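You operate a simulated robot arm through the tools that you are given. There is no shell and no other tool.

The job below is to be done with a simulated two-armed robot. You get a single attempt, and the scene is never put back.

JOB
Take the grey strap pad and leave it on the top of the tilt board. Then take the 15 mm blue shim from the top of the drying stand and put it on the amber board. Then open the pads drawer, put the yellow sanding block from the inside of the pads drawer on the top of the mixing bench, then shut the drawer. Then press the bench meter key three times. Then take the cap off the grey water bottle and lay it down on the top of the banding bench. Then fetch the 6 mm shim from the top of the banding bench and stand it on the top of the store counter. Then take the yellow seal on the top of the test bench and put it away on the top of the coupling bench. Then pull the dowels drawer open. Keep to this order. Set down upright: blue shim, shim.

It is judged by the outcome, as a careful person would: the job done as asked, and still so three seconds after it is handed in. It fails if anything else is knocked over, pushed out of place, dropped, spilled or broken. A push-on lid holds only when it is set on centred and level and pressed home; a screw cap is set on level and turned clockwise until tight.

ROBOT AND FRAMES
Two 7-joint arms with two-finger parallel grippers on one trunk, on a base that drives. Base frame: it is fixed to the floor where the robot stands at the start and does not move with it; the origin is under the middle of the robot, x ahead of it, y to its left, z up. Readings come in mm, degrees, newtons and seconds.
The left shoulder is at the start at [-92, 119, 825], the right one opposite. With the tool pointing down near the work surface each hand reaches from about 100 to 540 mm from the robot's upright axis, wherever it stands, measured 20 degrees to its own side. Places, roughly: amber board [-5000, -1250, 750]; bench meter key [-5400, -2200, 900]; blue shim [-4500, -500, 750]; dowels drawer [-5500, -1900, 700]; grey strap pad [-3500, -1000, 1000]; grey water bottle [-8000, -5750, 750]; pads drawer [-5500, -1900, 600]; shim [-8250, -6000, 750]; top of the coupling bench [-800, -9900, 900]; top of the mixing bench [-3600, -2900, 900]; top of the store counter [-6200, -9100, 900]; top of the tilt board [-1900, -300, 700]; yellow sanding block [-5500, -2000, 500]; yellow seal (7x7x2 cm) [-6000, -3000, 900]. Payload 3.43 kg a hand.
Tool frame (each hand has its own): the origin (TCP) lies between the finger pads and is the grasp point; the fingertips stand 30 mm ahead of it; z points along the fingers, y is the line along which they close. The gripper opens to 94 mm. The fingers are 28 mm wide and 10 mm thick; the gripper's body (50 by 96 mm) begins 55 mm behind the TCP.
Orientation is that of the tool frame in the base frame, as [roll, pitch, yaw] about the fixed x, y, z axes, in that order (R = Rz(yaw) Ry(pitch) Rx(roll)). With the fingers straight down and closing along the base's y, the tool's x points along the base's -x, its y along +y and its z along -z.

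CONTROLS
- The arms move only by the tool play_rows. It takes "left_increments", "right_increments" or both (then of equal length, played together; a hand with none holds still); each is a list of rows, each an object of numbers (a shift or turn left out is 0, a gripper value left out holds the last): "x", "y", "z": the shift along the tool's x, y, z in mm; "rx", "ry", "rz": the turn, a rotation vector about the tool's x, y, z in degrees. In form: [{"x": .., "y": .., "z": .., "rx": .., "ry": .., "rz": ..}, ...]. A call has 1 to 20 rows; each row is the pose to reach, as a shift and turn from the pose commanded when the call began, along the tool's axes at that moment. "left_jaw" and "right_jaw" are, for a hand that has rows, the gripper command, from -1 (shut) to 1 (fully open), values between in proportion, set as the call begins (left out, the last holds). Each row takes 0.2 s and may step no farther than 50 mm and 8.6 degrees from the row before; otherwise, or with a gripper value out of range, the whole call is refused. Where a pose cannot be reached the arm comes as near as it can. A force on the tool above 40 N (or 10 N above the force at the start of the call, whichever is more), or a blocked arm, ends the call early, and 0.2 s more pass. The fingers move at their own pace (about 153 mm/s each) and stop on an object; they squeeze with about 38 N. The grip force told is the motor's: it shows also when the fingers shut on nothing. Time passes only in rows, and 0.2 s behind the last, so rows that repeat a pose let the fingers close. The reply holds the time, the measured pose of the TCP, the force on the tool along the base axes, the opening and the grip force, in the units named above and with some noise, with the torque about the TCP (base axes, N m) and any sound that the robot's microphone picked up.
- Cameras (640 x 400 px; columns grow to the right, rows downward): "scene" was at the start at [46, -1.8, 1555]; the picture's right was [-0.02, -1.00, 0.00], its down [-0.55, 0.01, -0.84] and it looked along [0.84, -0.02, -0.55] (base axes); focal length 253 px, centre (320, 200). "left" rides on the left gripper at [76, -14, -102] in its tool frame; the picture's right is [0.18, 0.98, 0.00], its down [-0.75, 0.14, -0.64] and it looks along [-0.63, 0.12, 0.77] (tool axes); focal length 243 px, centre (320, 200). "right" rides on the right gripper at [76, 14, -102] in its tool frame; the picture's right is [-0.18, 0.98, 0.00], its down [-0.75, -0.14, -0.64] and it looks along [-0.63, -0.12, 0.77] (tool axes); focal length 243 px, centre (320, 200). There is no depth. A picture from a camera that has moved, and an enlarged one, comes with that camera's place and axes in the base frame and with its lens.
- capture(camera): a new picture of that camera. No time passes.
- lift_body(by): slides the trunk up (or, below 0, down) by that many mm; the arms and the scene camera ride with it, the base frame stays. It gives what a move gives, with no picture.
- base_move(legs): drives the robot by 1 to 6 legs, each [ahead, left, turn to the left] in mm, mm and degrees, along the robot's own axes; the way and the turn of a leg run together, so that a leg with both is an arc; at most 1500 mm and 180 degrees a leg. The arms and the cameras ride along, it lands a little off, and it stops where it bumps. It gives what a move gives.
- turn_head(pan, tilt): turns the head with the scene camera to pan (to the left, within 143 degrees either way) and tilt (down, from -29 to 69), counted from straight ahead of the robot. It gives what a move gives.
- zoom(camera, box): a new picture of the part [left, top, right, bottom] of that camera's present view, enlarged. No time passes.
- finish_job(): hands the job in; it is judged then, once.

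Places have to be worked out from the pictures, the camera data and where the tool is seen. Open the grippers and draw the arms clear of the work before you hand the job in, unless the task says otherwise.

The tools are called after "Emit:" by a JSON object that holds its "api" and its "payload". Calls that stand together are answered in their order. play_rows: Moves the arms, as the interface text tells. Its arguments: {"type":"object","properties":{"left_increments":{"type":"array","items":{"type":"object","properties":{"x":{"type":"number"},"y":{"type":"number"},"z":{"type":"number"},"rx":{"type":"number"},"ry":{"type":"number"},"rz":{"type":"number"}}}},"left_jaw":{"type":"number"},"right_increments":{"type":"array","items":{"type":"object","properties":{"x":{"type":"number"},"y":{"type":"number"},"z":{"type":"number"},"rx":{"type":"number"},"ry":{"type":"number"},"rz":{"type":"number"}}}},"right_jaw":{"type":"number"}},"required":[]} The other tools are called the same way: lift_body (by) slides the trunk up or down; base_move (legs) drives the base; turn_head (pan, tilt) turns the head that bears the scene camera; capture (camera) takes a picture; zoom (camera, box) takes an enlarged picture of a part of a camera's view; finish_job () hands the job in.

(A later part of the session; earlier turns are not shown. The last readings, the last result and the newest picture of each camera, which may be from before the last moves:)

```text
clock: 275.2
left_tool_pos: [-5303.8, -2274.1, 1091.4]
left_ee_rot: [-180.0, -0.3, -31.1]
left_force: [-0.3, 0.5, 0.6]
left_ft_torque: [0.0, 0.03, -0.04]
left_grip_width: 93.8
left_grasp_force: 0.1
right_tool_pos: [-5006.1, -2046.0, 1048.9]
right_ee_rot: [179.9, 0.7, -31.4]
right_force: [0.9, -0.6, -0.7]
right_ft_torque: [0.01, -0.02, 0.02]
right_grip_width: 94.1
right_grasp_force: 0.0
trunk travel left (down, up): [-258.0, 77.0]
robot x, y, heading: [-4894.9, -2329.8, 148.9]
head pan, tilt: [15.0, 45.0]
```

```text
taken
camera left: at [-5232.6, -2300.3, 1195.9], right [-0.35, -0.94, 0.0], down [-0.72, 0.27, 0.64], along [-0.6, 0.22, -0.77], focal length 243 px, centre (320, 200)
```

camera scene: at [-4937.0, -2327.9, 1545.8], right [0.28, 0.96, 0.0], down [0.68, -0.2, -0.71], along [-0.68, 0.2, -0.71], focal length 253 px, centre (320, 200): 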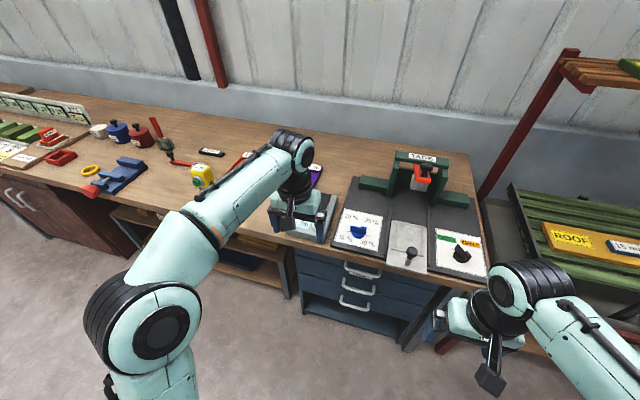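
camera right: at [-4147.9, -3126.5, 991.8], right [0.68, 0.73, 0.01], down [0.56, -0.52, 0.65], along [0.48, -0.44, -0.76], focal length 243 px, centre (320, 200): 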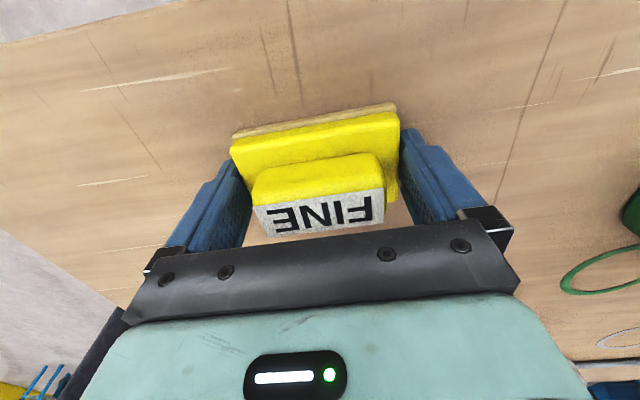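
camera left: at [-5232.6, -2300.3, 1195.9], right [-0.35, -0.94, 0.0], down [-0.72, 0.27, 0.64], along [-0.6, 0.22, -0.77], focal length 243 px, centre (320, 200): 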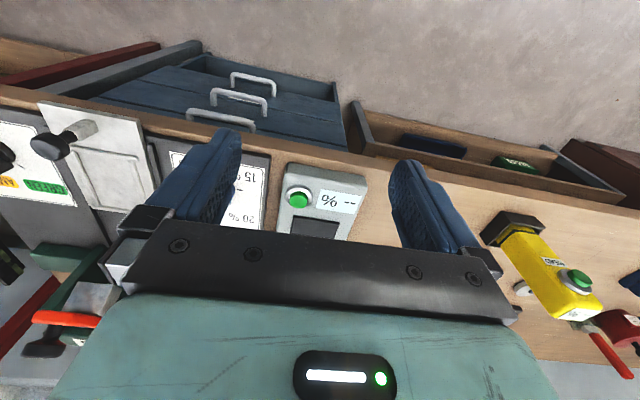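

The grey bench meter ("-- %") has its green key at about [-5432, -2190, 917]. I move 40 mm closer, close the left fingers and bring them above the key.

Emit:
{"api": "base_move", "payload": {"legs": [[45, 0, 0]]}}

Emit:
{"api": "play_rows", "payload": {"left_increments": [{"x": -36, "y": -2}, {"x": -72, "y": -4}, {"x": -108, "y": -6}, {"x": -108, "y": -6, "z": 40}, {"x": -108, "y": -6, "z": 80}, {"x": -108, "y": -6, "z": 100}, {"x": -108, "y": -6, "z": 100}], "left_jaw": -1}}

Emit:
{"api": "capture", "payload": {"camera": "left"}}

Emit:
{"api": "zoom", "payload": {"camera": "scene", "box": [240, 160, 400, 280]}}

```text
clock: 276.1
left_tool_pos: [-5341.8, -2250.9, 1092.5]
left_ee_rot: [-180.0, -0.4, -31.0]
left_force: [-1.0, 0.3, 0.5]
left_ft_torque: [0.01, 0.0, -0.02]
left_grip_width: 94.1
left_grasp_force: 0.0
right_tool_pos: [-5044.8, -2024.3, 1048.2]
right_ee_rot: [179.9, 0.6, -31.3]
right_force: [0.1, -0.6, 0.5]
right_ft_torque: [0.0, 0.0, -0.01]
right_grip_width: 94.1
right_grasp_force: 0.0
trunk travel left (down, up): [-258.0, 77.0]
robot x, y, heading: [-4933.4, -2308.3, 149.0]
head pan, tilt: [15.0, 45.0]
```

```text
clock: 277.7
left_tool_pos: [-5429.7, -2191.6, 989.9]
left_ee_rot: [-179.9, -0.4, -31.0]
left_force: [0.1, 0.0, -0.7]
left_ft_torque: [0.0, 0.01, 0.03]
left_grip_width: 0.0
left_grasp_force: 32.8
left hand out of reach, approached as far as the arm can: row 3
right_tool_pos: [-5043.1, -2023.4, 1049.3]
right_ee_rot: [179.9, 0.6, -31.3]
right_force: [0.2, 0.9, 0.6]
right_ft_torque: [-0.01, 0.01, 0.0]
right_grip_width: 93.7
right_grasp_force: 0.0
trunk travel left (down, up): [-258.0, 77.0]
robot x, y, heading: [-4934.2, -2307.2, 149.0]
head pan, tilt: [15.0, 45.0]
```

```text
taken
camera left: at [-5357.5, -2218.9, 1093.9], right [-0.35, -0.94, 0.0], down [-0.72, 0.27, 0.64], along [-0.6, 0.22, -0.77], focal length 243 px, centre (320, 200)
```

left: 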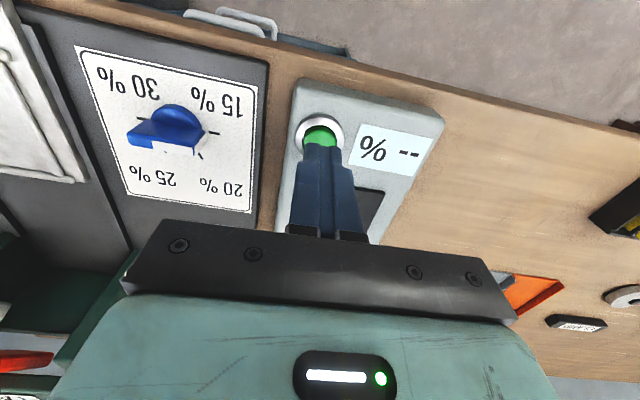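

```text
3.33 times, centred on (320, 220) of scene
camera zoom: at [-4973.7, -2305.7, 1545.9], right [0.28, 0.96, 0.0], down [0.68, -0.2, -0.71], along [-0.68, 0.2, -0.71], focal length 844 px, centre (320, 133)
```

zoom: 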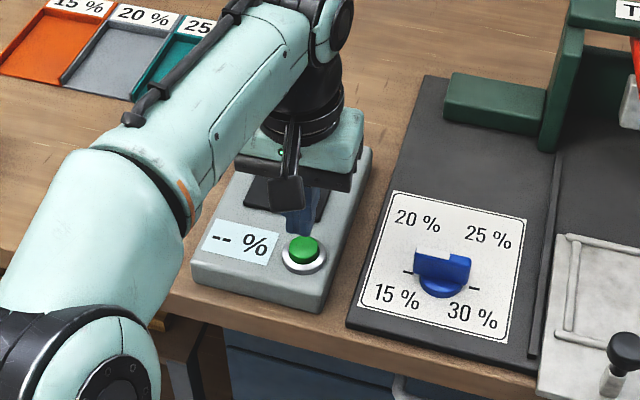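

The tips are over the key within 3 mm. I descend close, then press gently while watching force and sound.

Emit:
{"api": "play_rows", "payload": {"left_increments": [{"x": -3, "z": 15}, {"x": -3, "z": 28}, {"x": -3, "z": 32}, {"x": -3, "z": 34}, {"x": -3, "z": 36}]}}

Emit:
{"api": "capture", "payload": {"camera": "left"}}

Emit:
{"api": "zoom", "payload": {"camera": "scene", "box": [270, 190, 370, 265]}}

```text
clock: 278.9
left_tool_pos: [-5432.5, -2190.8, 954.4]
left_ee_rot: [-180.0, -0.4, -30.9]
left_force: [0.7, 0.1, 0.0]
left_ft_torque: [-0.05, -0.01, -0.01]
left_grip_width: 0.1
left_grasp_force: 33.6
right_tool_pos: [-5042.5, -2023.0, 1049.6]
right_ee_rot: [180.0, 0.7, -31.4]
right_force: [-0.3, -0.4, -0.2]
right_ft_torque: [-0.04, -0.02, 0.02]
right_grip_width: 94.0
right_grasp_force: 0.1
trunk travel left (down, up): [-258.0, 77.0]
robot x, y, heading: [-4933.3, -2305.0, 148.9]
head pan, tilt: [15.0, 45.0]
```

```text
taken
camera left: at [-5360.5, -2217.2, 1058.6], right [-0.35, -0.94, 0.0], down [-0.72, 0.27, 0.64], along [-0.6, 0.22, -0.77], focal length 243 px, centre (320, 200)
```

left: 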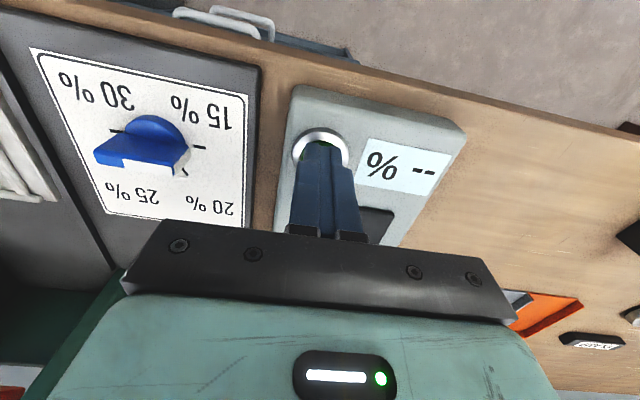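

```text
5.33 times, centred on (320, 228) of scene
camera zoom: at [-4973.7, -2305.8, 1545.8], right [0.28, 0.96, 0.0], down [0.68, -0.2, -0.71], along [-0.68, 0.2, -0.71], focal length 1351 px, centre (320, 53)
```

zoom: 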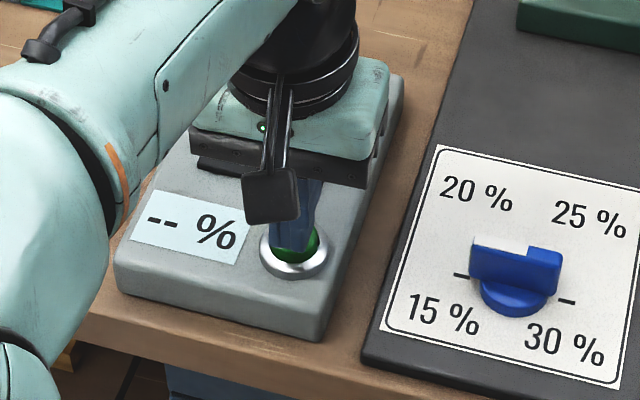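

The tip is just above the key. I press down in 1.5 mm steps.

Emit:
{"api": "play_rows", "payload": {"left_increments": [{"x": 2, "z": 2}, {"x": 2, "z": 4}, {"x": 2, "z": 6}, {"x": 2, "z": 8}]}}

Emit:
{"api": "zoom", "payload": {"camera": "scene", "box": [270, 190, 370, 265]}}

```text
clock: 279.9
left_tool_pos: [-5431.2, -2190.7, 947.4]
left_ee_rot: [180.0, -0.4, -31.1]
left_force: [-1.3, 0.1, 0.2]
left_ft_torque: [0.01, -0.03, 0.01]
left_grip_width: 0.3
left_grasp_force: 33.0
right_tool_pos: [-5043.5, -2023.5, 1048.8]
right_ee_rot: [179.9, 0.7, -31.3]
right_force: [0.1, 0.2, 0.3]
right_ft_torque: [0.02, 0.0, -0.02]
right_grip_width: 94.2
right_grasp_force: 0.1
trunk travel left (down, up): [-258.0, 77.0]
robot x, y, heading: [-4933.6, -2302.9, 149.0]
head pan, tilt: [15.0, 45.0]
```

```text
5.33 times, centred on (320, 228) of scene
camera zoom: at [-4973.7, -2305.8, 1545.8], right [0.28, 0.96, 0.0], down [0.68, -0.2, -0.71], along [-0.68, 0.2, -0.71], focal length 1351 px, centre (320, 53)
```

zoom: 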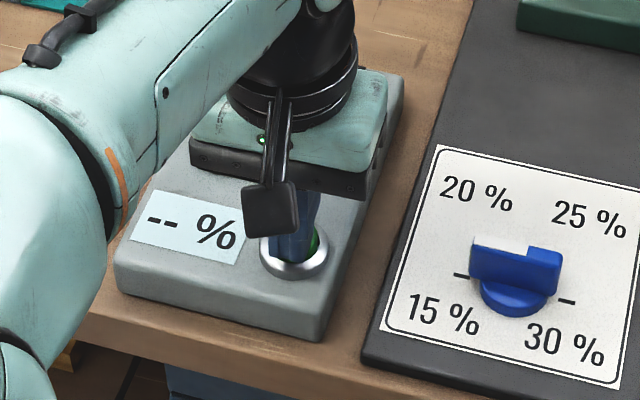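

Emit:
{"api": "play_rows", "payload": {"left_increments": [{"z": 1}, {"z": 2}, {"z": 3}, {"z": 4}]}}

Emit:
{"api": "zoom", "payload": {"camera": "scene", "box": [270, 190, 370, 265]}}

```text
clock: 280.9
left_tool_pos: [-5430.9, -2190.3, 944.5]
left_ee_rot: [-179.9, -0.4, -31.0]
left_force: [0.3, 0.4, 0.5]
left_ft_torque: [0.0, -0.03, -0.04]
left_grip_width: 0.0
left_grasp_force: 32.8
right_tool_pos: [-5044.0, -2024.3, 1047.9]
right_ee_rot: [180.0, 0.8, -31.3]
right_force: [-0.3, -0.3, -0.1]
right_ft_torque: [0.0, -0.01, -0.01]
right_grip_width: 94.1
right_grasp_force: 0.1
trunk travel left (down, up): [-258.0, 77.0]
robot x, y, heading: [-4933.9, -2302.5, 149.1]
head pan, tilt: [15.0, 45.0]
```

```text
5.33 times, centred on (320, 228) of scene
camera zoom: at [-4973.7, -2305.8, 1545.8], right [0.28, 0.96, 0.0], down [0.68, -0.2, -0.71], along [-0.68, 0.2, -0.71], focal length 1351 px, centre (320, 53)
```

zoom: 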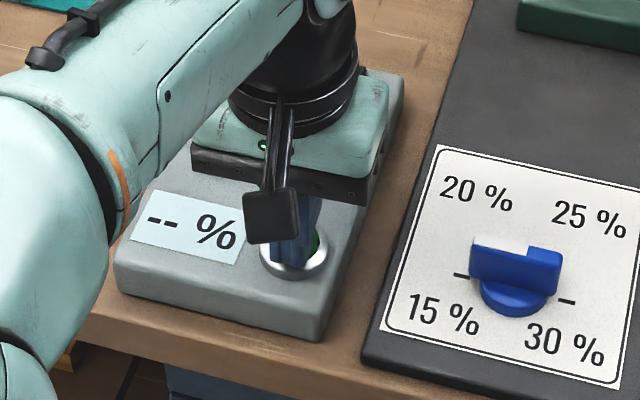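

Emit:
{"api": "play_rows", "payload": {"left_increments": [{"z": 1}, {"z": 2}, {"z": 3}, {"z": 4}]}}

Emit:
{"api": "zoom", "payload": {"camera": "scene", "box": [270, 190, 370, 265]}}

Emit:
{"api": "capture", "payload": {"camera": "left"}}

```text
clock: 281.9
left_tool_pos: [-5430.2, -2190.6, 940.8]
left_ee_rot: [-180.0, -0.3, -31.0]
left_force: [0.0, -0.3, 2.4]
left_ft_torque: [0.03, 0.06, 0.01]
left_grip_width: 0.0
left_grasp_force: 33.0
right_tool_pos: [-5043.3, -2024.3, 1047.6]
right_ee_rot: [180.0, 0.7, -31.4]
right_force: [0.5, 0.4, 0.9]
right_ft_torque: [-0.02, -0.01, 0.02]
right_grip_width: 94.0
right_grasp_force: 0.0
trunk travel left (down, up): [-258.0, 77.0]
robot x, y, heading: [-4932.6, -2306.5, 149.0]
head pan, tilt: [15.0, 45.0]
heard: click
```

```text
5.33 times, centred on (320, 228) of scene
camera zoom: at [-4973.4, -2306.0, 1545.9], right [0.28, 0.96, 0.0], down [0.68, -0.2, -0.71], along [-0.68, 0.2, -0.71], focal length 1351 px, centre (320, 53)
```

zoom: 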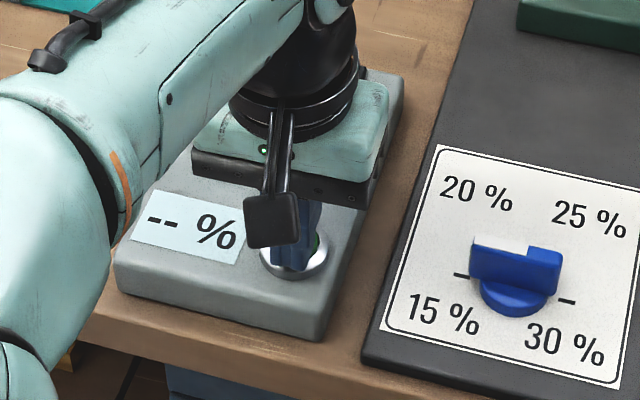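

```text
taken
camera left: at [-5358.5, -2217.5, 1043.7], right [-0.35, -0.94, 0.0], down [-0.72, 0.27, 0.64], along [-0.6, 0.22, -0.77], focal length 243 px, centre (320, 200)
```

left: 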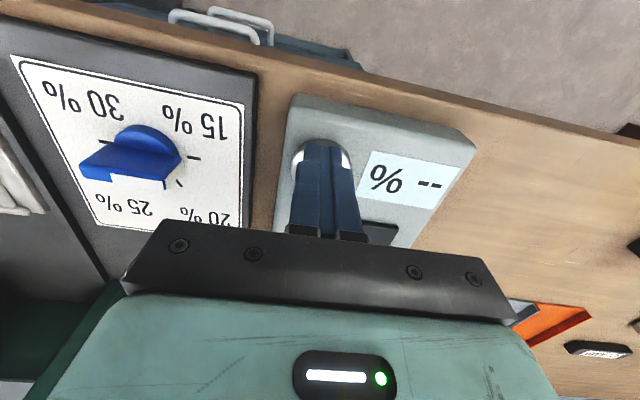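

"Click" — first press. I rise 14 mm to release the key.

Emit:
{"api": "play_rows", "payload": {"left_increments": [{"z": -6}, {"z": -14}, {"z": -14}, {"z": -14}]}}

Emit:
{"api": "play_rows", "payload": {"left_increments": [{"z": 6}, {"z": 10}, {"z": 12}, {"z": 14}, {"z": 14}]}}

```text
clock: 282.9
left_tool_pos: [-5429.4, -2190.4, 953.8]
left_ee_rot: [-180.0, -0.4, -30.9]
left_force: [-0.2, 0.2, 0.0]
left_ft_torque: [0.0, 0.02, -0.01]
left_grip_width: 0.0
left_grasp_force: 33.1
right_tool_pos: [-5042.1, -2024.4, 1047.9]
right_ee_rot: [179.9, 0.8, -31.3]
right_force: [0.2, -0.7, 0.2]
right_ft_torque: [0.0, 0.02, 0.02]
right_grip_width: 94.0
right_grasp_force: 0.1
trunk travel left (down, up): [-258.0, 77.0]
robot x, y, heading: [-4932.8, -2306.7, 149.1]
head pan, tilt: [15.0, 45.0]
```

```text
clock: 284.1
left_tool_pos: [-5430.0, -2190.0, 938.4]
left_ee_rot: [180.0, -0.3, -31.0]
left_force: [0.2, 2.7, 4.6]
left_ft_torque: [0.11, 0.04, -0.01]
left_grip_width: 0.0
left_grasp_force: 32.9
right_tool_pos: [-5042.9, -2024.8, 1047.7]
right_ee_rot: [179.9, 0.7, -31.3]
right_force: [-0.7, 0.8, -0.5]
right_ft_torque: [0.02, 0.04, -0.01]
right_grip_width: 94.2
right_grasp_force: 0.0
trunk travel left (down, up): [-258.0, 77.0]
robot x, y, heading: [-4937.0, -2304.9, 149.0]
head pan, tilt: [15.0, 45.0]
heard: click
```

Second click. I release and press the third time.

Emit:
{"api": "play_rows", "payload": {"left_increments": [{"z": -6}, {"z": -14}, {"z": -14}, {"z": -14}]}}

Emit:
{"api": "play_rows", "payload": {"left_increments": [{"z": 6}, {"z": 10}, {"z": 12}, {"z": 14}, {"z": 14}]}}

Emit:
{"api": "play_rows", "payload": {"left_increments": [{"z": -6}, {"z": -20}, {"z": -60}, {"z": -100}, {"z": -130}]}}

Emit:
{"api": "zoom", "payload": {"camera": "scene", "box": [250, 180, 390, 285]}}

```text
clock: 285.1
left_tool_pos: [-5429.1, -2190.6, 952.6]
left_ee_rot: [-180.0, -0.4, -31.0]
left_force: [0.1, 0.0, -0.2]
left_ft_torque: [0.0, 0.0, -0.01]
left_grip_width: 0.0
left_grasp_force: 32.3
right_tool_pos: [-5044.1, -2023.9, 1047.6]
right_ee_rot: [180.0, 0.8, -31.3]
right_force: [-0.7, -0.3, 0.1]
right_ft_torque: [0.01, -0.02, -0.01]
right_grip_width: 94.0
right_grasp_force: 0.1
trunk travel left (down, up): [-258.0, 77.0]
robot x, y, heading: [-4936.2, -2305.0, 148.6]
head pan, tilt: [15.0, 45.0]
```

```text
clock: 286.3
left_tool_pos: [-5430.8, -2190.5, 939.9]
left_ee_rot: [180.0, -0.4, -31.0]
left_force: [0.6, -1.0, 4.1]
left_ft_torque: [-0.01, -0.02, 0.03]
left_grip_width: 0.1
left_grasp_force: 33.4
right_tool_pos: [-5044.3, -2023.4, 1048.6]
right_ee_rot: [179.9, 0.8, -31.4]
right_force: [-0.2, 0.4, 0.6]
right_ft_torque: [-0.01, 0.02, 0.0]
right_grip_width: 94.0
right_grasp_force: 0.1
trunk travel left (down, up): [-258.0, 77.0]
robot x, y, heading: [-4933.7, -2305.3, 148.8]
head pan, tilt: [15.0, 45.0]
heard: click
```

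```text
clock: 287.5
left_tool_pos: [-5429.2, -2192.0, 1068.3]
left_ee_rot: [-180.0, -0.4, -31.1]
left_force: [-0.6, -0.9, 0.2]
left_ft_torque: [0.03, 0.0, -0.04]
left_grip_width: 0.1
left_grasp_force: 33.0
right_tool_pos: [-5042.5, -2023.2, 1048.6]
right_ee_rot: [179.9, 0.6, -31.3]
right_force: [-0.7, 0.4, -0.6]
right_ft_torque: [-0.02, -0.02, -0.02]
right_grip_width: 94.0
right_grasp_force: 0.1
trunk travel left (down, up): [-258.0, 77.0]
robot x, y, heading: [-4933.0, -2306.9, 148.8]
head pan, tilt: [15.0, 45.0]
```

```text
3.81 times, centred on (320, 232) of scene
camera zoom: at [-4974.0, -2305.1, 1545.8], right [0.28, 0.96, 0.0], down [0.68, -0.2, -0.71], along [-0.68, 0.2, -0.71], focal length 965 px, centre (320, 76)
```

zoom: 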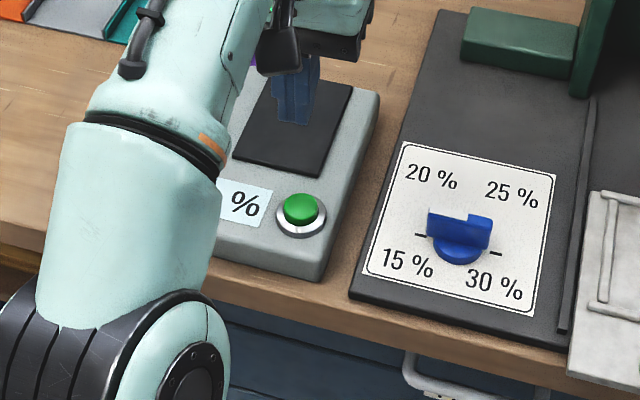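

Three clicks heard. I retract the left hand, back away, turn left to face down the aisle and look toward the banding bench.

Emit:
{"api": "play_rows", "payload": {"left_increments": [{"x": 45}, {"x": 90}, {"x": 130}]}}

Emit:
{"api": "base_move", "payload": {"legs": [[-330, 0, 0], [0, 0, 90]]}}

Emit:
{"api": "turn_head", "payload": {"pan": 0, "tilt": 15}}

Emit:
{"api": "capture", "payload": {"camera": "scene"}}

Emit:
{"api": "zoom", "payload": {"camera": "scene", "box": [220, 100, 620, 350]}}

```text
clock: 288.3
left_tool_pos: [-5320.0, -2261.1, 1068.1]
left_ee_rot: [-179.8, -0.3, -31.0]
left_force: [-0.6, -0.4, 0.5]
left_ft_torque: [-0.01, -0.04, -0.01]
left_grip_width: 0.0
left_grasp_force: 33.0
right_tool_pos: [-5043.5, -2024.7, 1047.3]
right_ee_rot: [179.9, 0.7, -31.3]
right_force: [0.3, -0.4, 0.0]
right_ft_torque: [0.03, 0.01, 0.0]
right_grip_width: 94.0
right_grasp_force: 0.1
trunk travel left (down, up): [-258.0, 77.0]
robot x, y, heading: [-4931.4, -2303.8, 148.9]
head pan, tilt: [15.0, 45.0]
```

```text
clock: 294.3
left_tool_pos: [-4692.1, -2864.5, 1068.0]
left_ee_rot: [180.0, -0.4, 60.0]
left_force: [0.8, 0.0, 0.5]
left_ft_torque: [0.02, -0.02, 0.01]
left_grip_width: 0.1
left_grasp_force: 33.2
right_tool_pos: [-4933.2, -2591.9, 1048.5]
right_ee_rot: [179.9, 0.8, 59.8]
right_force: [-0.5, 0.3, 0.1]
right_ft_torque: [0.01, 0.01, -0.03]
right_grip_width: 94.2
right_grasp_force: 0.1
trunk travel left (down, up): [-258.0, 77.0]
robot x, y, heading: [-4654.4, -2478.9, -120.2]
head pan, tilt: [15.0, 45.0]
```

```text
clock: 295.3
left_tool_pos: [-4691.9, -2863.8, 1068.6]
left_ee_rot: [-179.9, -0.4, 60.0]
left_force: [-0.4, -0.3, -0.4]
left_ft_torque: [0.04, 0.02, -0.04]
left_grip_width: 0.0
left_grasp_force: 33.0
right_tool_pos: [-4934.7, -2592.2, 1048.1]
right_ee_rot: [179.9, 0.7, 59.8]
right_force: [0.6, 0.9, 0.1]
right_ft_torque: [0.02, -0.03, -0.01]
right_grip_width: 94.1
right_grasp_force: 0.0
trunk travel left (down, up): [-258.0, 77.0]
robot x, y, heading: [-4653.8, -2477.2, -120.3]
head pan, tilt: [0.0, 15.0]
```

```text
taken
camera scene: at [-4677.6, -2519.9, 1592.6], right [-0.87, 0.5, 0.0], down [0.13, 0.22, -0.97], along [-0.48, -0.84, -0.26], focal length 253 px, centre (320, 200)
```

scene: 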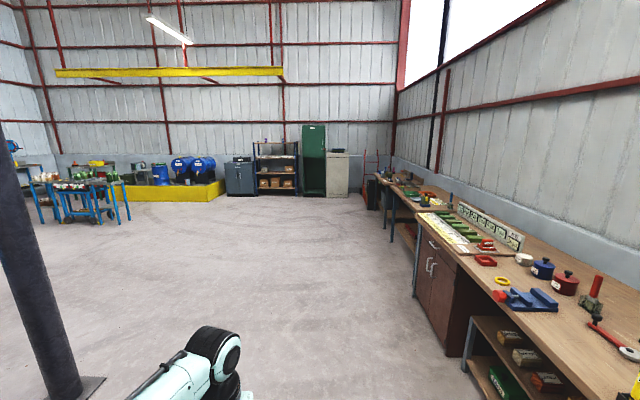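

```text
1.60 times, centred on (420, 225) of scene
camera zoom: at [-4677.6, -2519.9, 1592.6], right [-0.87, 0.5, 0.0], down [0.13, 0.22, -0.97], along [-0.48, -0.84, -0.26], focal length 405 px, centre (160, 160)
```

zoom: 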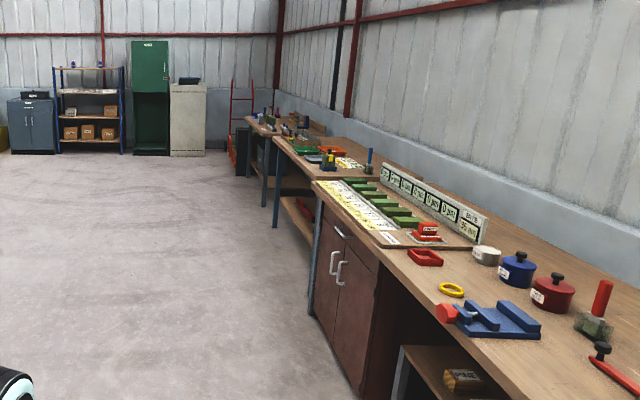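

The aisle along the wall benches is clear (the yellow ring seal lies on the test bench to the right). I drive ~3 m down the aisle and look again.

Emit:
{"api": "base_move", "payload": {"legs": [[0, 0, -1], [1500, 0, 0], [1500, 0, 0], [700, 0, 0]]}}

Emit:
{"api": "turn_head", "payload": {"pan": -45, "tilt": 25}}

Emit:
{"api": "capture", "payload": {"camera": "scene"}}

Emit:
{"api": "zoom", "payload": {"camera": "scene", "box": [180, 100, 500, 300]}}

```text
clock: 313.5
left_tool_pos: [-6665.4, -6005.8, 1068.8]
left_ee_rot: [-179.9, -0.4, 57.6]
left_force: [0.0, 0.0, 0.4]
left_ft_torque: [0.03, 0.02, -0.03]
left_grip_width: 0.2
left_grasp_force: 32.8
right_tool_pos: [-6894.3, -5722.4, 1049.3]
right_ee_rot: [179.9, 0.6, 57.2]
right_force: [0.6, 0.4, -0.6]
right_ft_torque: [-0.03, 0.04, 0.02]
right_grip_width: 94.0
right_grasp_force: 0.0
trunk travel left (down, up): [-258.0, 77.0]
robot x, y, heading: [-6609.1, -5621.4, -122.8]
head pan, tilt: [0.0, 15.0]
```

```text
clock: 314.6
left_tool_pos: [-6664.1, -6007.1, 1068.9]
left_ee_rot: [179.9, -0.4, 57.6]
left_force: [-0.1, 0.5, -0.4]
left_ft_torque: [-0.02, 0.01, 0.01]
left_grip_width: 0.0
left_grasp_force: 32.5
right_tool_pos: [-6893.9, -5722.6, 1048.1]
right_ee_rot: [179.9, 0.7, 57.2]
right_force: [-0.2, -0.6, 0.2]
right_ft_torque: [0.03, 0.0, 0.01]
right_grip_width: 94.2
right_grasp_force: 0.1
trunk travel left (down, up): [-258.0, 77.0]
robot x, y, heading: [-6610.2, -5621.1, -122.5]
head pan, tilt: [-45.0, 25.0]
```

```text
taken
camera scene: at [-6674.4, -5603.9, 1576.4], right [-0.22, 0.98, 0.0], down [0.41, 0.09, -0.91], along [-0.89, -0.2, -0.42], focal length 253 px, centre (320, 200)
```

scene: 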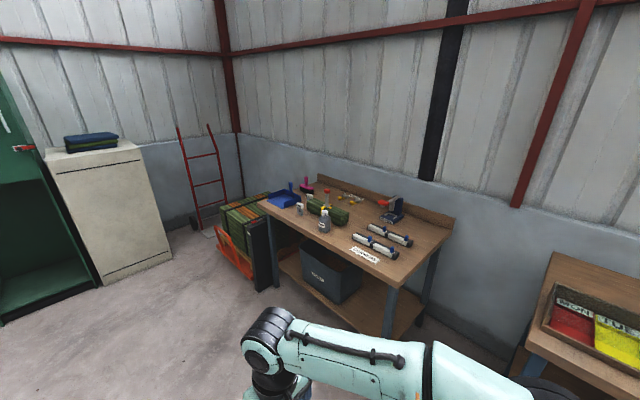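

```text
2.00 times, centred on (340, 200) of scene
camera zoom: at [-6674.4, -5603.9, 1576.4], right [-0.22, 0.98, 0.0], down [0.41, 0.09, -0.91], along [-0.89, -0.2, -0.42], focal length 507 px, centre (280, 200)
```

zoom: 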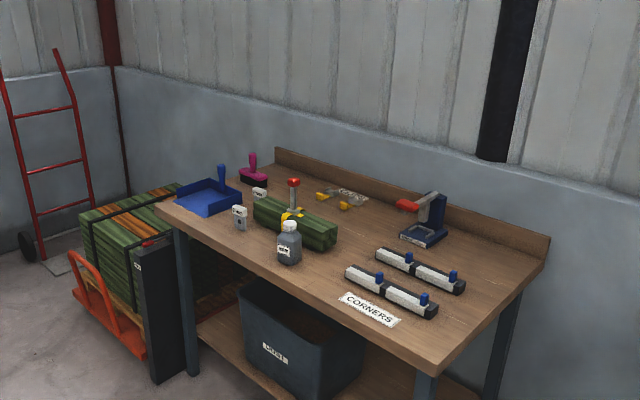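

The banding bench is ahead-right: the grey bottle is near [-7950, -5865] and two small tagged grey blocks stand beside it. I drive on, turn to face the bench and look closely.

Emit:
{"api": "base_move", "payload": {"legs": [[860, 0, 0], [0, 0, -88.8]]}}

Emit:
{"api": "turn_head", "payload": {"pan": 0, "tilt": 30}}

Emit:
{"api": "capture", "payload": {"camera": "scene"}}

Emit:
{"api": "zoom", "payload": {"camera": "scene", "box": [240, 150, 420, 270]}}

```text
clock: 322.9
left_tool_pos: [-7456.8, -6294.3, 1069.0]
left_ee_rot: [179.9, -0.4, -31.2]
left_force: [-0.2, -0.3, 0.7]
left_ft_torque: [-0.04, -0.03, 0.0]
left_grip_width: 0.0
left_grasp_force: 33.2
right_tool_pos: [-7178.0, -6058.6, 1047.1]
right_ee_rot: [179.9, 0.7, -31.6]
right_force: [-0.2, -0.1, -0.6]
right_ft_torque: [-0.01, 0.0, 0.05]
right_grip_width: 94.0
right_grasp_force: 0.1
trunk travel left (down, up): [-258.0, 77.0]
robot x, y, heading: [-7071.5, -6341.4, 148.4]
head pan, tilt: [-45.0, 25.0]
```

```text
clock: 324.1
left_tool_pos: [-7455.4, -6293.9, 1068.6]
left_ee_rot: [180.0, -0.4, -31.2]
left_force: [-0.8, 0.4, 0.3]
left_ft_torque: [0.0, 0.01, -0.01]
left_grip_width: 0.0
left_grasp_force: 33.2
right_tool_pos: [-7178.1, -6058.7, 1048.5]
right_ee_rot: [179.9, 0.7, -31.5]
right_force: [-0.3, -0.6, -0.7]
right_ft_torque: [0.0, -0.02, 0.01]
right_grip_width: 94.1
right_grasp_force: 0.1
trunk travel left (down, up): [-258.0, 77.0]
robot x, y, heading: [-7068.3, -6341.8, 148.9]
head pan, tilt: [0.0, 30.0]
```

```text
taken
camera scene: at [-7108.5, -6316.5, 1568.5], right [0.52, 0.85, 0.0], down [0.43, -0.26, -0.87], along [-0.74, 0.45, -0.5], focal length 253 px, centre (320, 200)
```

scene: 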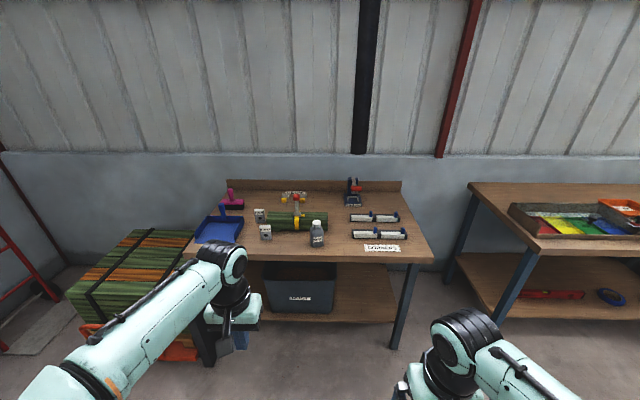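

```text
3.33 times, centred on (330, 210) of scene
camera zoom: at [-7108.5, -6316.5, 1568.5], right [0.52, 0.85, 0.0], down [0.43, -0.26, -0.87], along [-0.74, 0.45, -0.5], focal length 844 px, centre (287, 167)
```

zoom: 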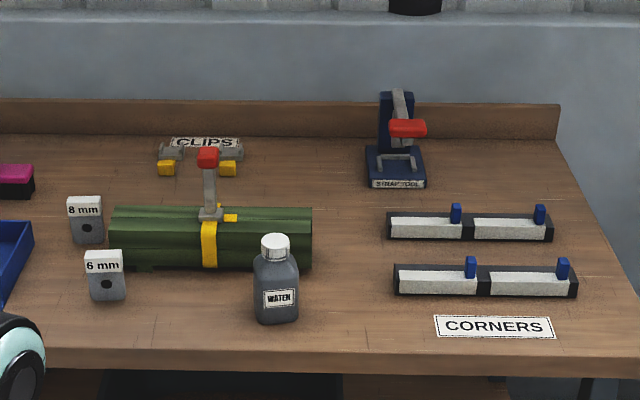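

I see the bottle with white cap at about [-7898, -5856], the 6 mm shim (front-left) and 8 mm one behind. I move to work distance: left 50 mm, ahead 470 mm.

Emit:
{"api": "base_move", "payload": {"legs": [[0, 50, 0], [470, 0, 0]]}}

Emit:
{"api": "turn_head", "payload": {"pan": 0, "tilt": 50}}

Emit:
{"api": "capture", "payload": {"camera": "scene"}}

Emit:
{"api": "capture", "payload": {"camera": "left"}}

Emit:
{"api": "capture", "payload": {"camera": "right"}}

```text
clock: 327.6
left_tool_pos: [-7880.4, -6097.8, 1069.3]
left_ee_rot: [-180.0, -0.5, -31.2]
left_force: [-0.8, -0.4, 0.2]
left_ft_torque: [-0.01, -0.01, -0.01]
left_grip_width: 0.0
left_grasp_force: 33.2
right_tool_pos: [-7602.5, -5862.1, 1047.7]
right_ee_rot: [179.8, 0.6, -31.5]
right_force: [0.7, -0.1, 0.0]
right_ft_torque: [-0.01, 0.02, -0.01]
right_grip_width: 94.1
right_grasp_force: 0.0
trunk travel left (down, up): [-258.0, 77.0]
robot x, y, heading: [-7492.0, -6146.7, 148.8]
head pan, tilt: [0.0, 30.0]
```

```text
clock: 328.4
left_tool_pos: [-7879.2, -6097.7, 1068.8]
left_ee_rot: [-180.0, -0.3, -31.3]
left_force: [-1.6, 0.0, 0.1]
left_ft_torque: [0.02, -0.01, 0.03]
left_grip_width: 0.1
left_grasp_force: 33.2
right_tool_pos: [-7601.9, -5860.1, 1048.6]
right_ee_rot: [179.9, 0.7, -31.4]
right_force: [0.1, 0.6, -0.1]
right_ft_torque: [-0.01, -0.03, 0.0]
right_grip_width: 94.0
right_grasp_force: 0.2
trunk travel left (down, up): [-258.0, 77.0]
robot x, y, heading: [-7491.8, -6142.3, 148.7]
head pan, tilt: [0.0, 50.0]
```

```text
taken
camera scene: at [-7521.1, -6126.3, 1539.0], right [0.52, 0.85, 0.0], down [0.65, -0.4, -0.64], along [-0.55, 0.33, -0.77], focal length 253 px, centre (320, 200)
```

scene: 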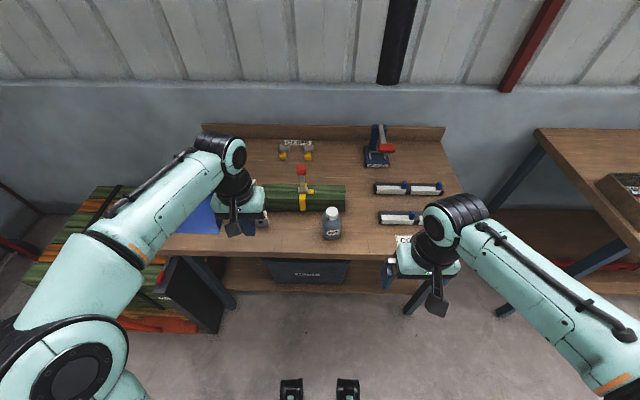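

```text
taken
camera left: at [-7808.1, -6123.7, 1172.3], right [-0.35, -0.94, 0.0], down [-0.72, 0.27, 0.64], along [-0.6, 0.22, -0.77], focal length 243 px, centre (320, 200)
```

left: 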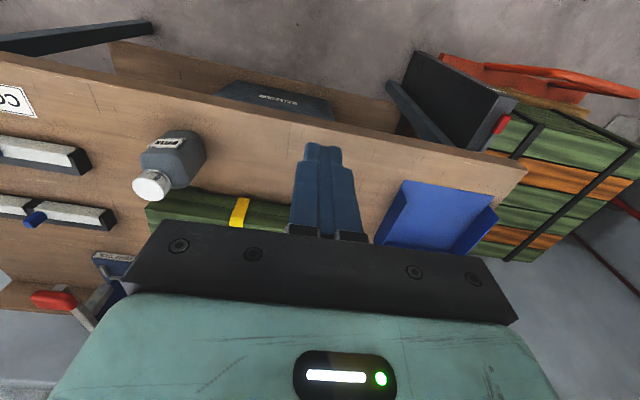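

```text
taken
camera right: at [-7543.7, -5912.6, 1149.8], right [-0.67, -0.74, 0.0], down [-0.56, 0.51, 0.65], along [-0.48, 0.43, -0.76], focal length 243 px, centre (320, 200)
```

right: 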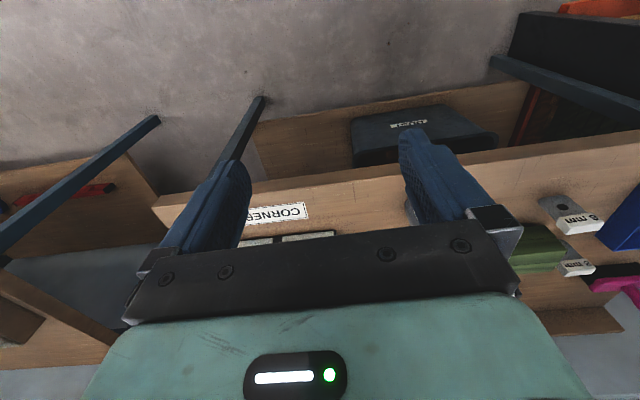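

Both views put the cap at [-7902, -5857, ~922]. I turn the left wrist 90° and then tilt it 45° so it can hold the bottle body from the left side.

Emit:
{"api": "play_rows", "payload": {"left_increments": [{"rz": 8}, {"rz": 16}, {"rz": 24}, {"rz": 32}, {"rz": 40}, {"rz": 48}, {"rz": 56}, {"rz": 64}, {"rz": 72}, {"rz": 80}, {"rz": 88}, {"rz": 90}], "left_jaw": 1}}

Emit:
{"api": "play_rows", "payload": {"left_increments": [{"ry": -8, "x": 10}, {"ry": -16, "x": 20}, {"ry": -24, "x": 30}, {"ry": -32, "x": 40}, {"ry": -40, "x": 50}, {"ry": -45, "x": 60}, {"ry": -45, "x": 60}]}}

Emit:
{"api": "capture", "payload": {"camera": "scene"}}

Emit:
{"api": "capture", "payload": {"camera": "left"}}

```text
clock: 331.0
left_tool_pos: [-7881.1, -6097.7, 1068.0]
left_ee_rot: [-179.6, 0.0, -121.3]
left_force: [-0.4, 0.5, -0.4]
left_ft_torque: [0.03, 0.02, -0.01]
left_grip_width: 94.0
left_grasp_force: 0.0
right_tool_pos: [-7602.3, -5861.0, 1048.2]
right_ee_rot: [179.8, 0.7, -31.5]
right_force: [-0.3, -0.2, -0.4]
right_ft_torque: [-0.01, -0.02, 0.01]
right_grip_width: 93.9
right_grasp_force: 0.1
trunk travel left (down, up): [-258.0, 77.0]
robot x, y, heading: [-7494.4, -6144.0, 148.8]
head pan, tilt: [0.0, 50.0]
```

```text
clock: 332.6
left_tool_pos: [-7910.2, -6147.6, 1069.6]
left_ee_rot: [-179.5, 45.2, -120.9]
left_force: [-0.2, -0.6, 0.2]
left_ft_torque: [0.02, -0.02, -0.01]
left_grip_width: 93.6
left_grasp_force: 0.0
right_tool_pos: [-7602.7, -5860.9, 1047.9]
right_ee_rot: [179.8, 0.7, -31.5]
right_force: [-0.1, -0.4, 0.1]
right_ft_torque: [0.0, 0.01, -0.03]
right_grip_width: 94.1
right_grasp_force: 0.1
trunk travel left (down, up): [-258.0, 77.0]
robot x, y, heading: [-7492.7, -6144.3, 148.5]
head pan, tilt: [0.0, 50.0]
```

```text
taken
camera scene: at [-7521.0, -6126.0, 1538.9], right [0.52, 0.85, 0.0], down [0.65, -0.4, -0.64], along [-0.55, 0.33, -0.77], focal length 253 px, centre (320, 200)
```

scene: 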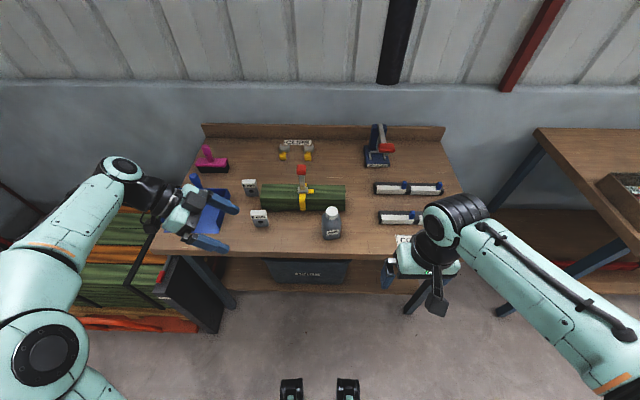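

```text
taken
camera left: at [-7964.1, -6263.3, 1088.4], right [-0.91, 0.4, -0.14], down [-0.09, 0.14, 0.99], along [0.41, 0.91, -0.1], focal length 243 px, centre (320, 200)
```

left: 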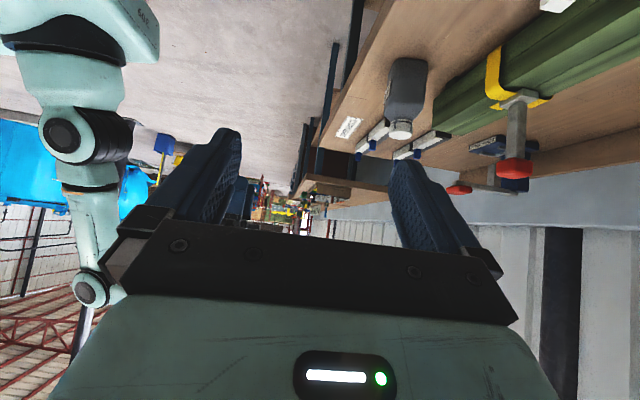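

The wrist pose works. I move the left hand forward and diagonally toward the bottle to a pre-grasp point ~130 mm from its axis, then look.

Emit:
{"api": "play_rows", "payload": {"left_increments": [{"y": 40}, {"y": 80}, {"y": 120}, {"x": -5, "y": 142, "z": 30}, {"x": -8, "y": 142, "z": 75}, {"x": -11, "y": 142, "z": 120}, {"x": -14, "y": 142, "z": 165}, {"x": -15, "y": 142, "z": 205}, {"x": -15, "y": 142, "z": 213}]}}

Emit:
{"api": "capture", "payload": {"camera": "scene"}}

Emit:
{"api": "capture", "payload": {"camera": "left"}}

```text
clock: 334.6
left_tool_pos: [-7944.7, -5937.7, 928.4]
left_ee_rot: [-179.5, 45.1, -120.8]
left_force: [-0.2, -0.6, -0.6]
left_ft_torque: [0.01, -0.02, 0.04]
left_grip_width: 94.0
left_grasp_force: 0.1
right_tool_pos: [-7601.4, -5862.9, 1048.5]
right_ee_rot: [179.9, 0.6, -31.5]
right_force: [-0.1, -0.1, 0.5]
right_ft_torque: [-0.02, 0.02, 0.02]
right_grip_width: 94.0
right_grasp_force: 0.1
trunk travel left (down, up): [-258.0, 77.0]
robot x, y, heading: [-7493.5, -6141.8, 148.8]
head pan, tilt: [0.0, 50.0]
```

```text
taken
camera scene: at [-7521.1, -6126.3, 1538.9], right [0.52, 0.85, 0.0], down [0.65, -0.4, -0.64], along [-0.55, 0.33, -0.77], focal length 253 px, centre (320, 200)
```

scene: 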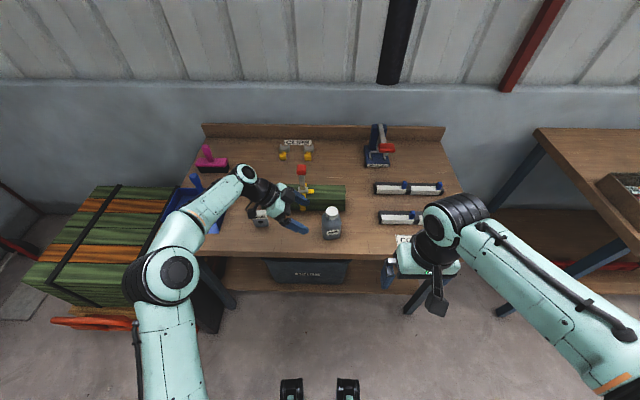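

```text
taken
camera left: at [-7999.4, -6053.3, 947.2], right [-0.91, 0.4, -0.14], down [-0.09, 0.14, 0.99], along [0.41, 0.91, -0.1], focal length 243 px, centre (320, 200)
```

left: 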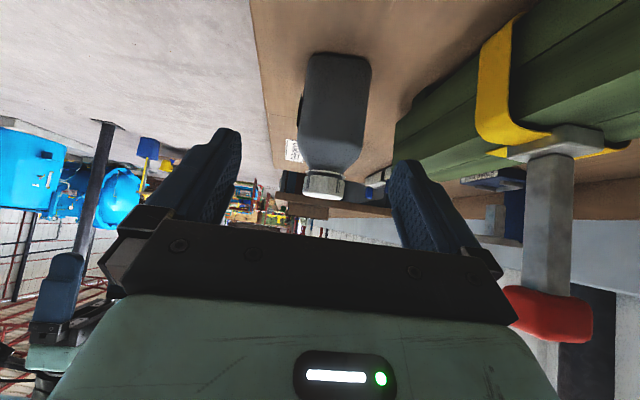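

Bottle axis refined to [-7909, -5851]. I shift 14 mm forward and slide diagonally in around the body, in two stages.

Emit:
{"api": "play_rows", "payload": {"left_increments": [{"y": 14}, {"x": -2, "y": 14, "z": 35}, {"x": -4, "y": 14, "z": 70}, {"x": -4, "y": 14, "z": 70}]}}

Emit:
{"api": "capture", "payload": {"camera": "left"}}

Emit:
{"api": "zoom", "payload": {"camera": "scene", "box": [220, 150, 400, 270]}}

```text
clock: 335.6
left_tool_pos: [-7929.5, -5884.7, 883.7]
left_ee_rot: [-179.5, 45.0, -120.7]
left_force: [0.2, -0.4, 0.2]
left_ft_torque: [-0.01, 0.01, -0.02]
left_grip_width: 93.6
left_grasp_force: 0.0
right_tool_pos: [-7601.6, -5861.7, 1047.7]
right_ee_rot: [180.0, 0.7, -31.4]
right_force: [-0.5, -0.8, -0.2]
right_ft_torque: [0.0, -0.01, 0.02]
right_grip_width: 94.1
right_grasp_force: 0.1
trunk travel left (down, up): [-258.0, 77.0]
robot x, y, heading: [-7493.6, -6146.8, 148.6]
head pan, tilt: [0.0, 50.0]
```

```text
taken
camera left: at [-7982.7, -6000.9, 903.2], right [-0.91, 0.4, -0.14], down [-0.09, 0.14, 0.99], along [0.41, 0.91, -0.1], focal length 243 px, centre (320, 200)
```

left: 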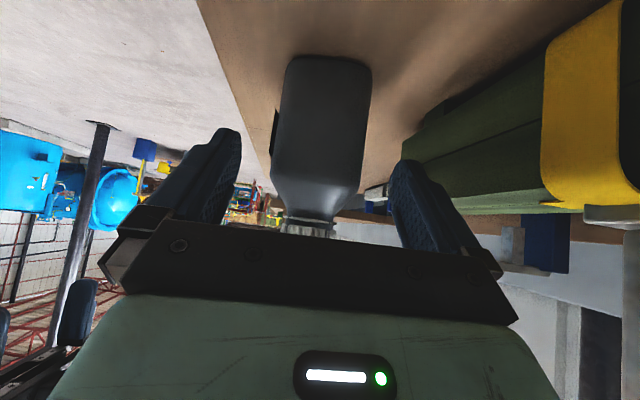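

```text
3.33 times, centred on (310, 210) of scene
camera zoom: at [-7521.1, -6126.5, 1538.9], right [0.52, 0.85, 0.0], down [0.65, -0.4, -0.64], along [-0.55, 0.33, -0.77], focal length 844 px, centre (353, 167)
```

zoom: 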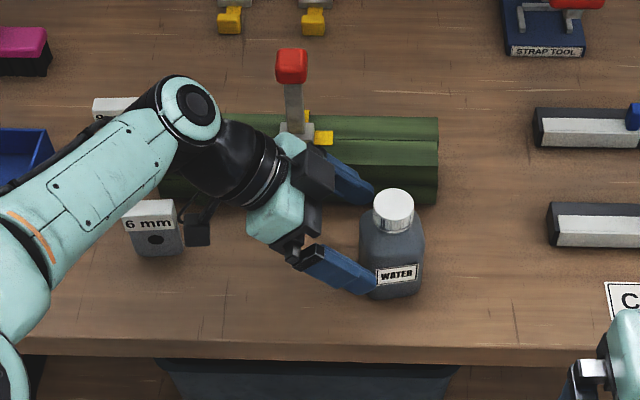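

The bottle is centred between the fingers. I go in the last ~56 mm and close gently on the body.

Emit:
{"api": "play_rows", "payload": {"left_increments": [{"x": -1, "z": 28}, {"x": -2, "z": 54}, {"x": -2, "z": 54}]}}

Emit:
{"api": "capture", "payload": {"camera": "left"}}

Emit:
{"api": "zoom", "payload": {"camera": "scene", "box": [220, 150, 400, 270]}}

```text
clock: 336.4
left_tool_pos: [-7912.0, -5851.3, 846.9]
left_ee_rot: [-179.6, 45.1, -120.9]
left_force: [-2.3, -2.2, 5.3]
left_ft_torque: [0.13, -0.14, -0.01]
left_grip_width: 94.0
left_grasp_force: 0.0
right_tool_pos: [-7602.0, -5862.5, 1048.4]
right_ee_rot: [179.9, 0.8, -31.4]
right_force: [0.0, 0.7, 0.0]
right_ft_torque: [0.01, 0.0, -0.02]
right_grip_width: 93.7
right_grasp_force: 0.2
trunk travel left (down, up): [-258.0, 77.0]
robot x, y, heading: [-7494.3, -6145.9, 148.6]
head pan, tilt: [0.0, 50.0]
```

```text
taken
camera left: at [-7965.4, -5967.1, 864.9], right [-0.91, 0.4, -0.13], down [-0.08, 0.14, 0.99], along [0.41, 0.91, -0.1], focal length 243 px, centre (320, 200)
```

left: 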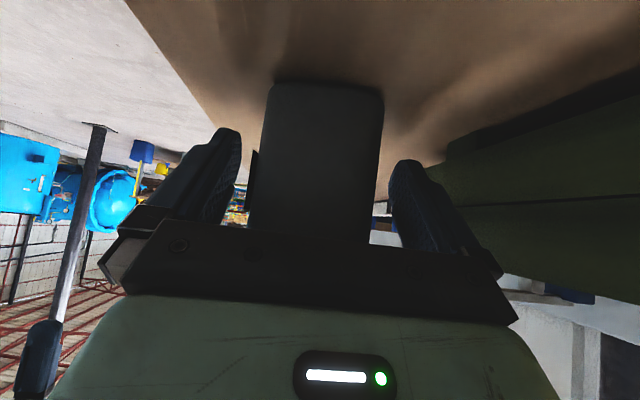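

```text
3.33 times, centred on (310, 210) of scene
camera zoom: at [-7521.1, -6126.9, 1539.0], right [0.52, 0.85, 0.0], down [0.65, -0.4, -0.64], along [-0.55, 0.33, -0.77], focal length 844 px, centre (353, 167)
```

zoom: 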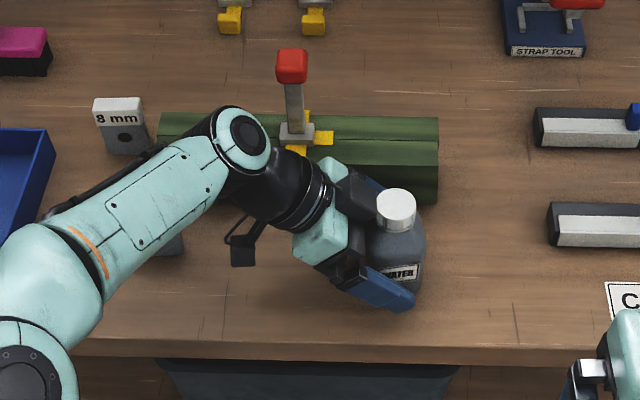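

A slight touch (5 N) – the palm meets the bottle. I back off 6 mm and close the fingers on the body.

Emit:
{"api": "play_rows", "payload": {"left_increments": [{"z": -7}, {"z": -7}]}}

Emit:
{"api": "play_rows", "payload": {"left_increments": [{"z": 0}, {"z": 0}, {"z": 0}, {"z": 0}], "left_jaw": -1}}

Emit:
{"api": "zoom", "payload": {"camera": "scene", "box": [220, 150, 400, 270]}}

Emit:
{"api": "capture", "payload": {"camera": "left"}}

```text
clock: 337.0
left_tool_pos: [-7914.0, -5855.2, 849.4]
left_ee_rot: [-179.4, 44.9, -120.8]
left_force: [-0.2, 0.1, -0.1]
left_ft_torque: [-0.01, -0.01, -0.01]
left_grip_width: 94.0
left_grasp_force: 0.0
right_tool_pos: [-7602.4, -5862.1, 1048.7]
right_ee_rot: [-180.0, 0.8, -31.5]
right_force: [0.1, -0.3, -0.3]
right_ft_torque: [0.01, 0.02, 0.0]
right_grip_width: 94.0
right_grasp_force: 0.0
trunk travel left (down, up): [-258.0, 77.0]
robot x, y, heading: [-7489.6, -6143.7, 148.7]
head pan, tilt: [0.0, 50.0]
```

```text
clock: 338.0
left_tool_pos: [-7914.6, -5856.8, 849.5]
left_ee_rot: [-179.5, 45.0, -120.9]
left_force: [-1.1, 0.7, -0.5]
left_ft_torque: [0.17, 0.09, 0.01]
left_grip_width: 64.2
left_grasp_force: 37.8
right_tool_pos: [-7601.8, -5861.8, 1048.5]
right_ee_rot: [179.9, 0.7, -31.5]
right_force: [0.3, -0.3, 0.1]
right_ft_torque: [0.01, -0.03, 0.0]
right_grip_width: 94.1
right_grasp_force: 0.0
trunk travel left (down, up): [-258.0, 77.0]
robot x, y, heading: [-7493.9, -6146.1, 148.8]
head pan, tilt: [0.0, 50.0]
```

```text
3.33 times, centred on (310, 210) of scene
camera zoom: at [-7521.3, -6126.2, 1538.9], right [0.52, 0.85, 0.0], down [0.65, -0.4, -0.64], along [-0.55, 0.33, -0.77], focal length 844 px, centre (353, 167)
```

zoom: 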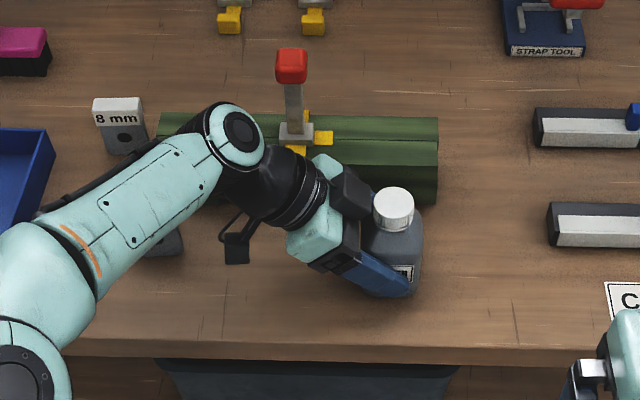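

```text
taken
camera left: at [-7968.0, -5971.1, 869.2], right [-0.91, 0.4, -0.14], down [-0.09, 0.14, 0.99], along [0.41, 0.91, -0.1], focal length 243 px, centre (320, 200)
```

left: 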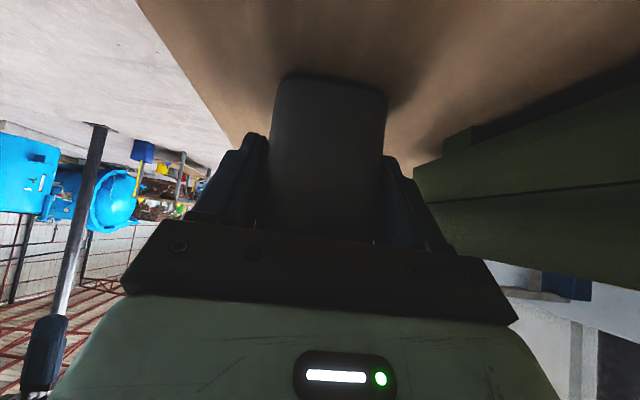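

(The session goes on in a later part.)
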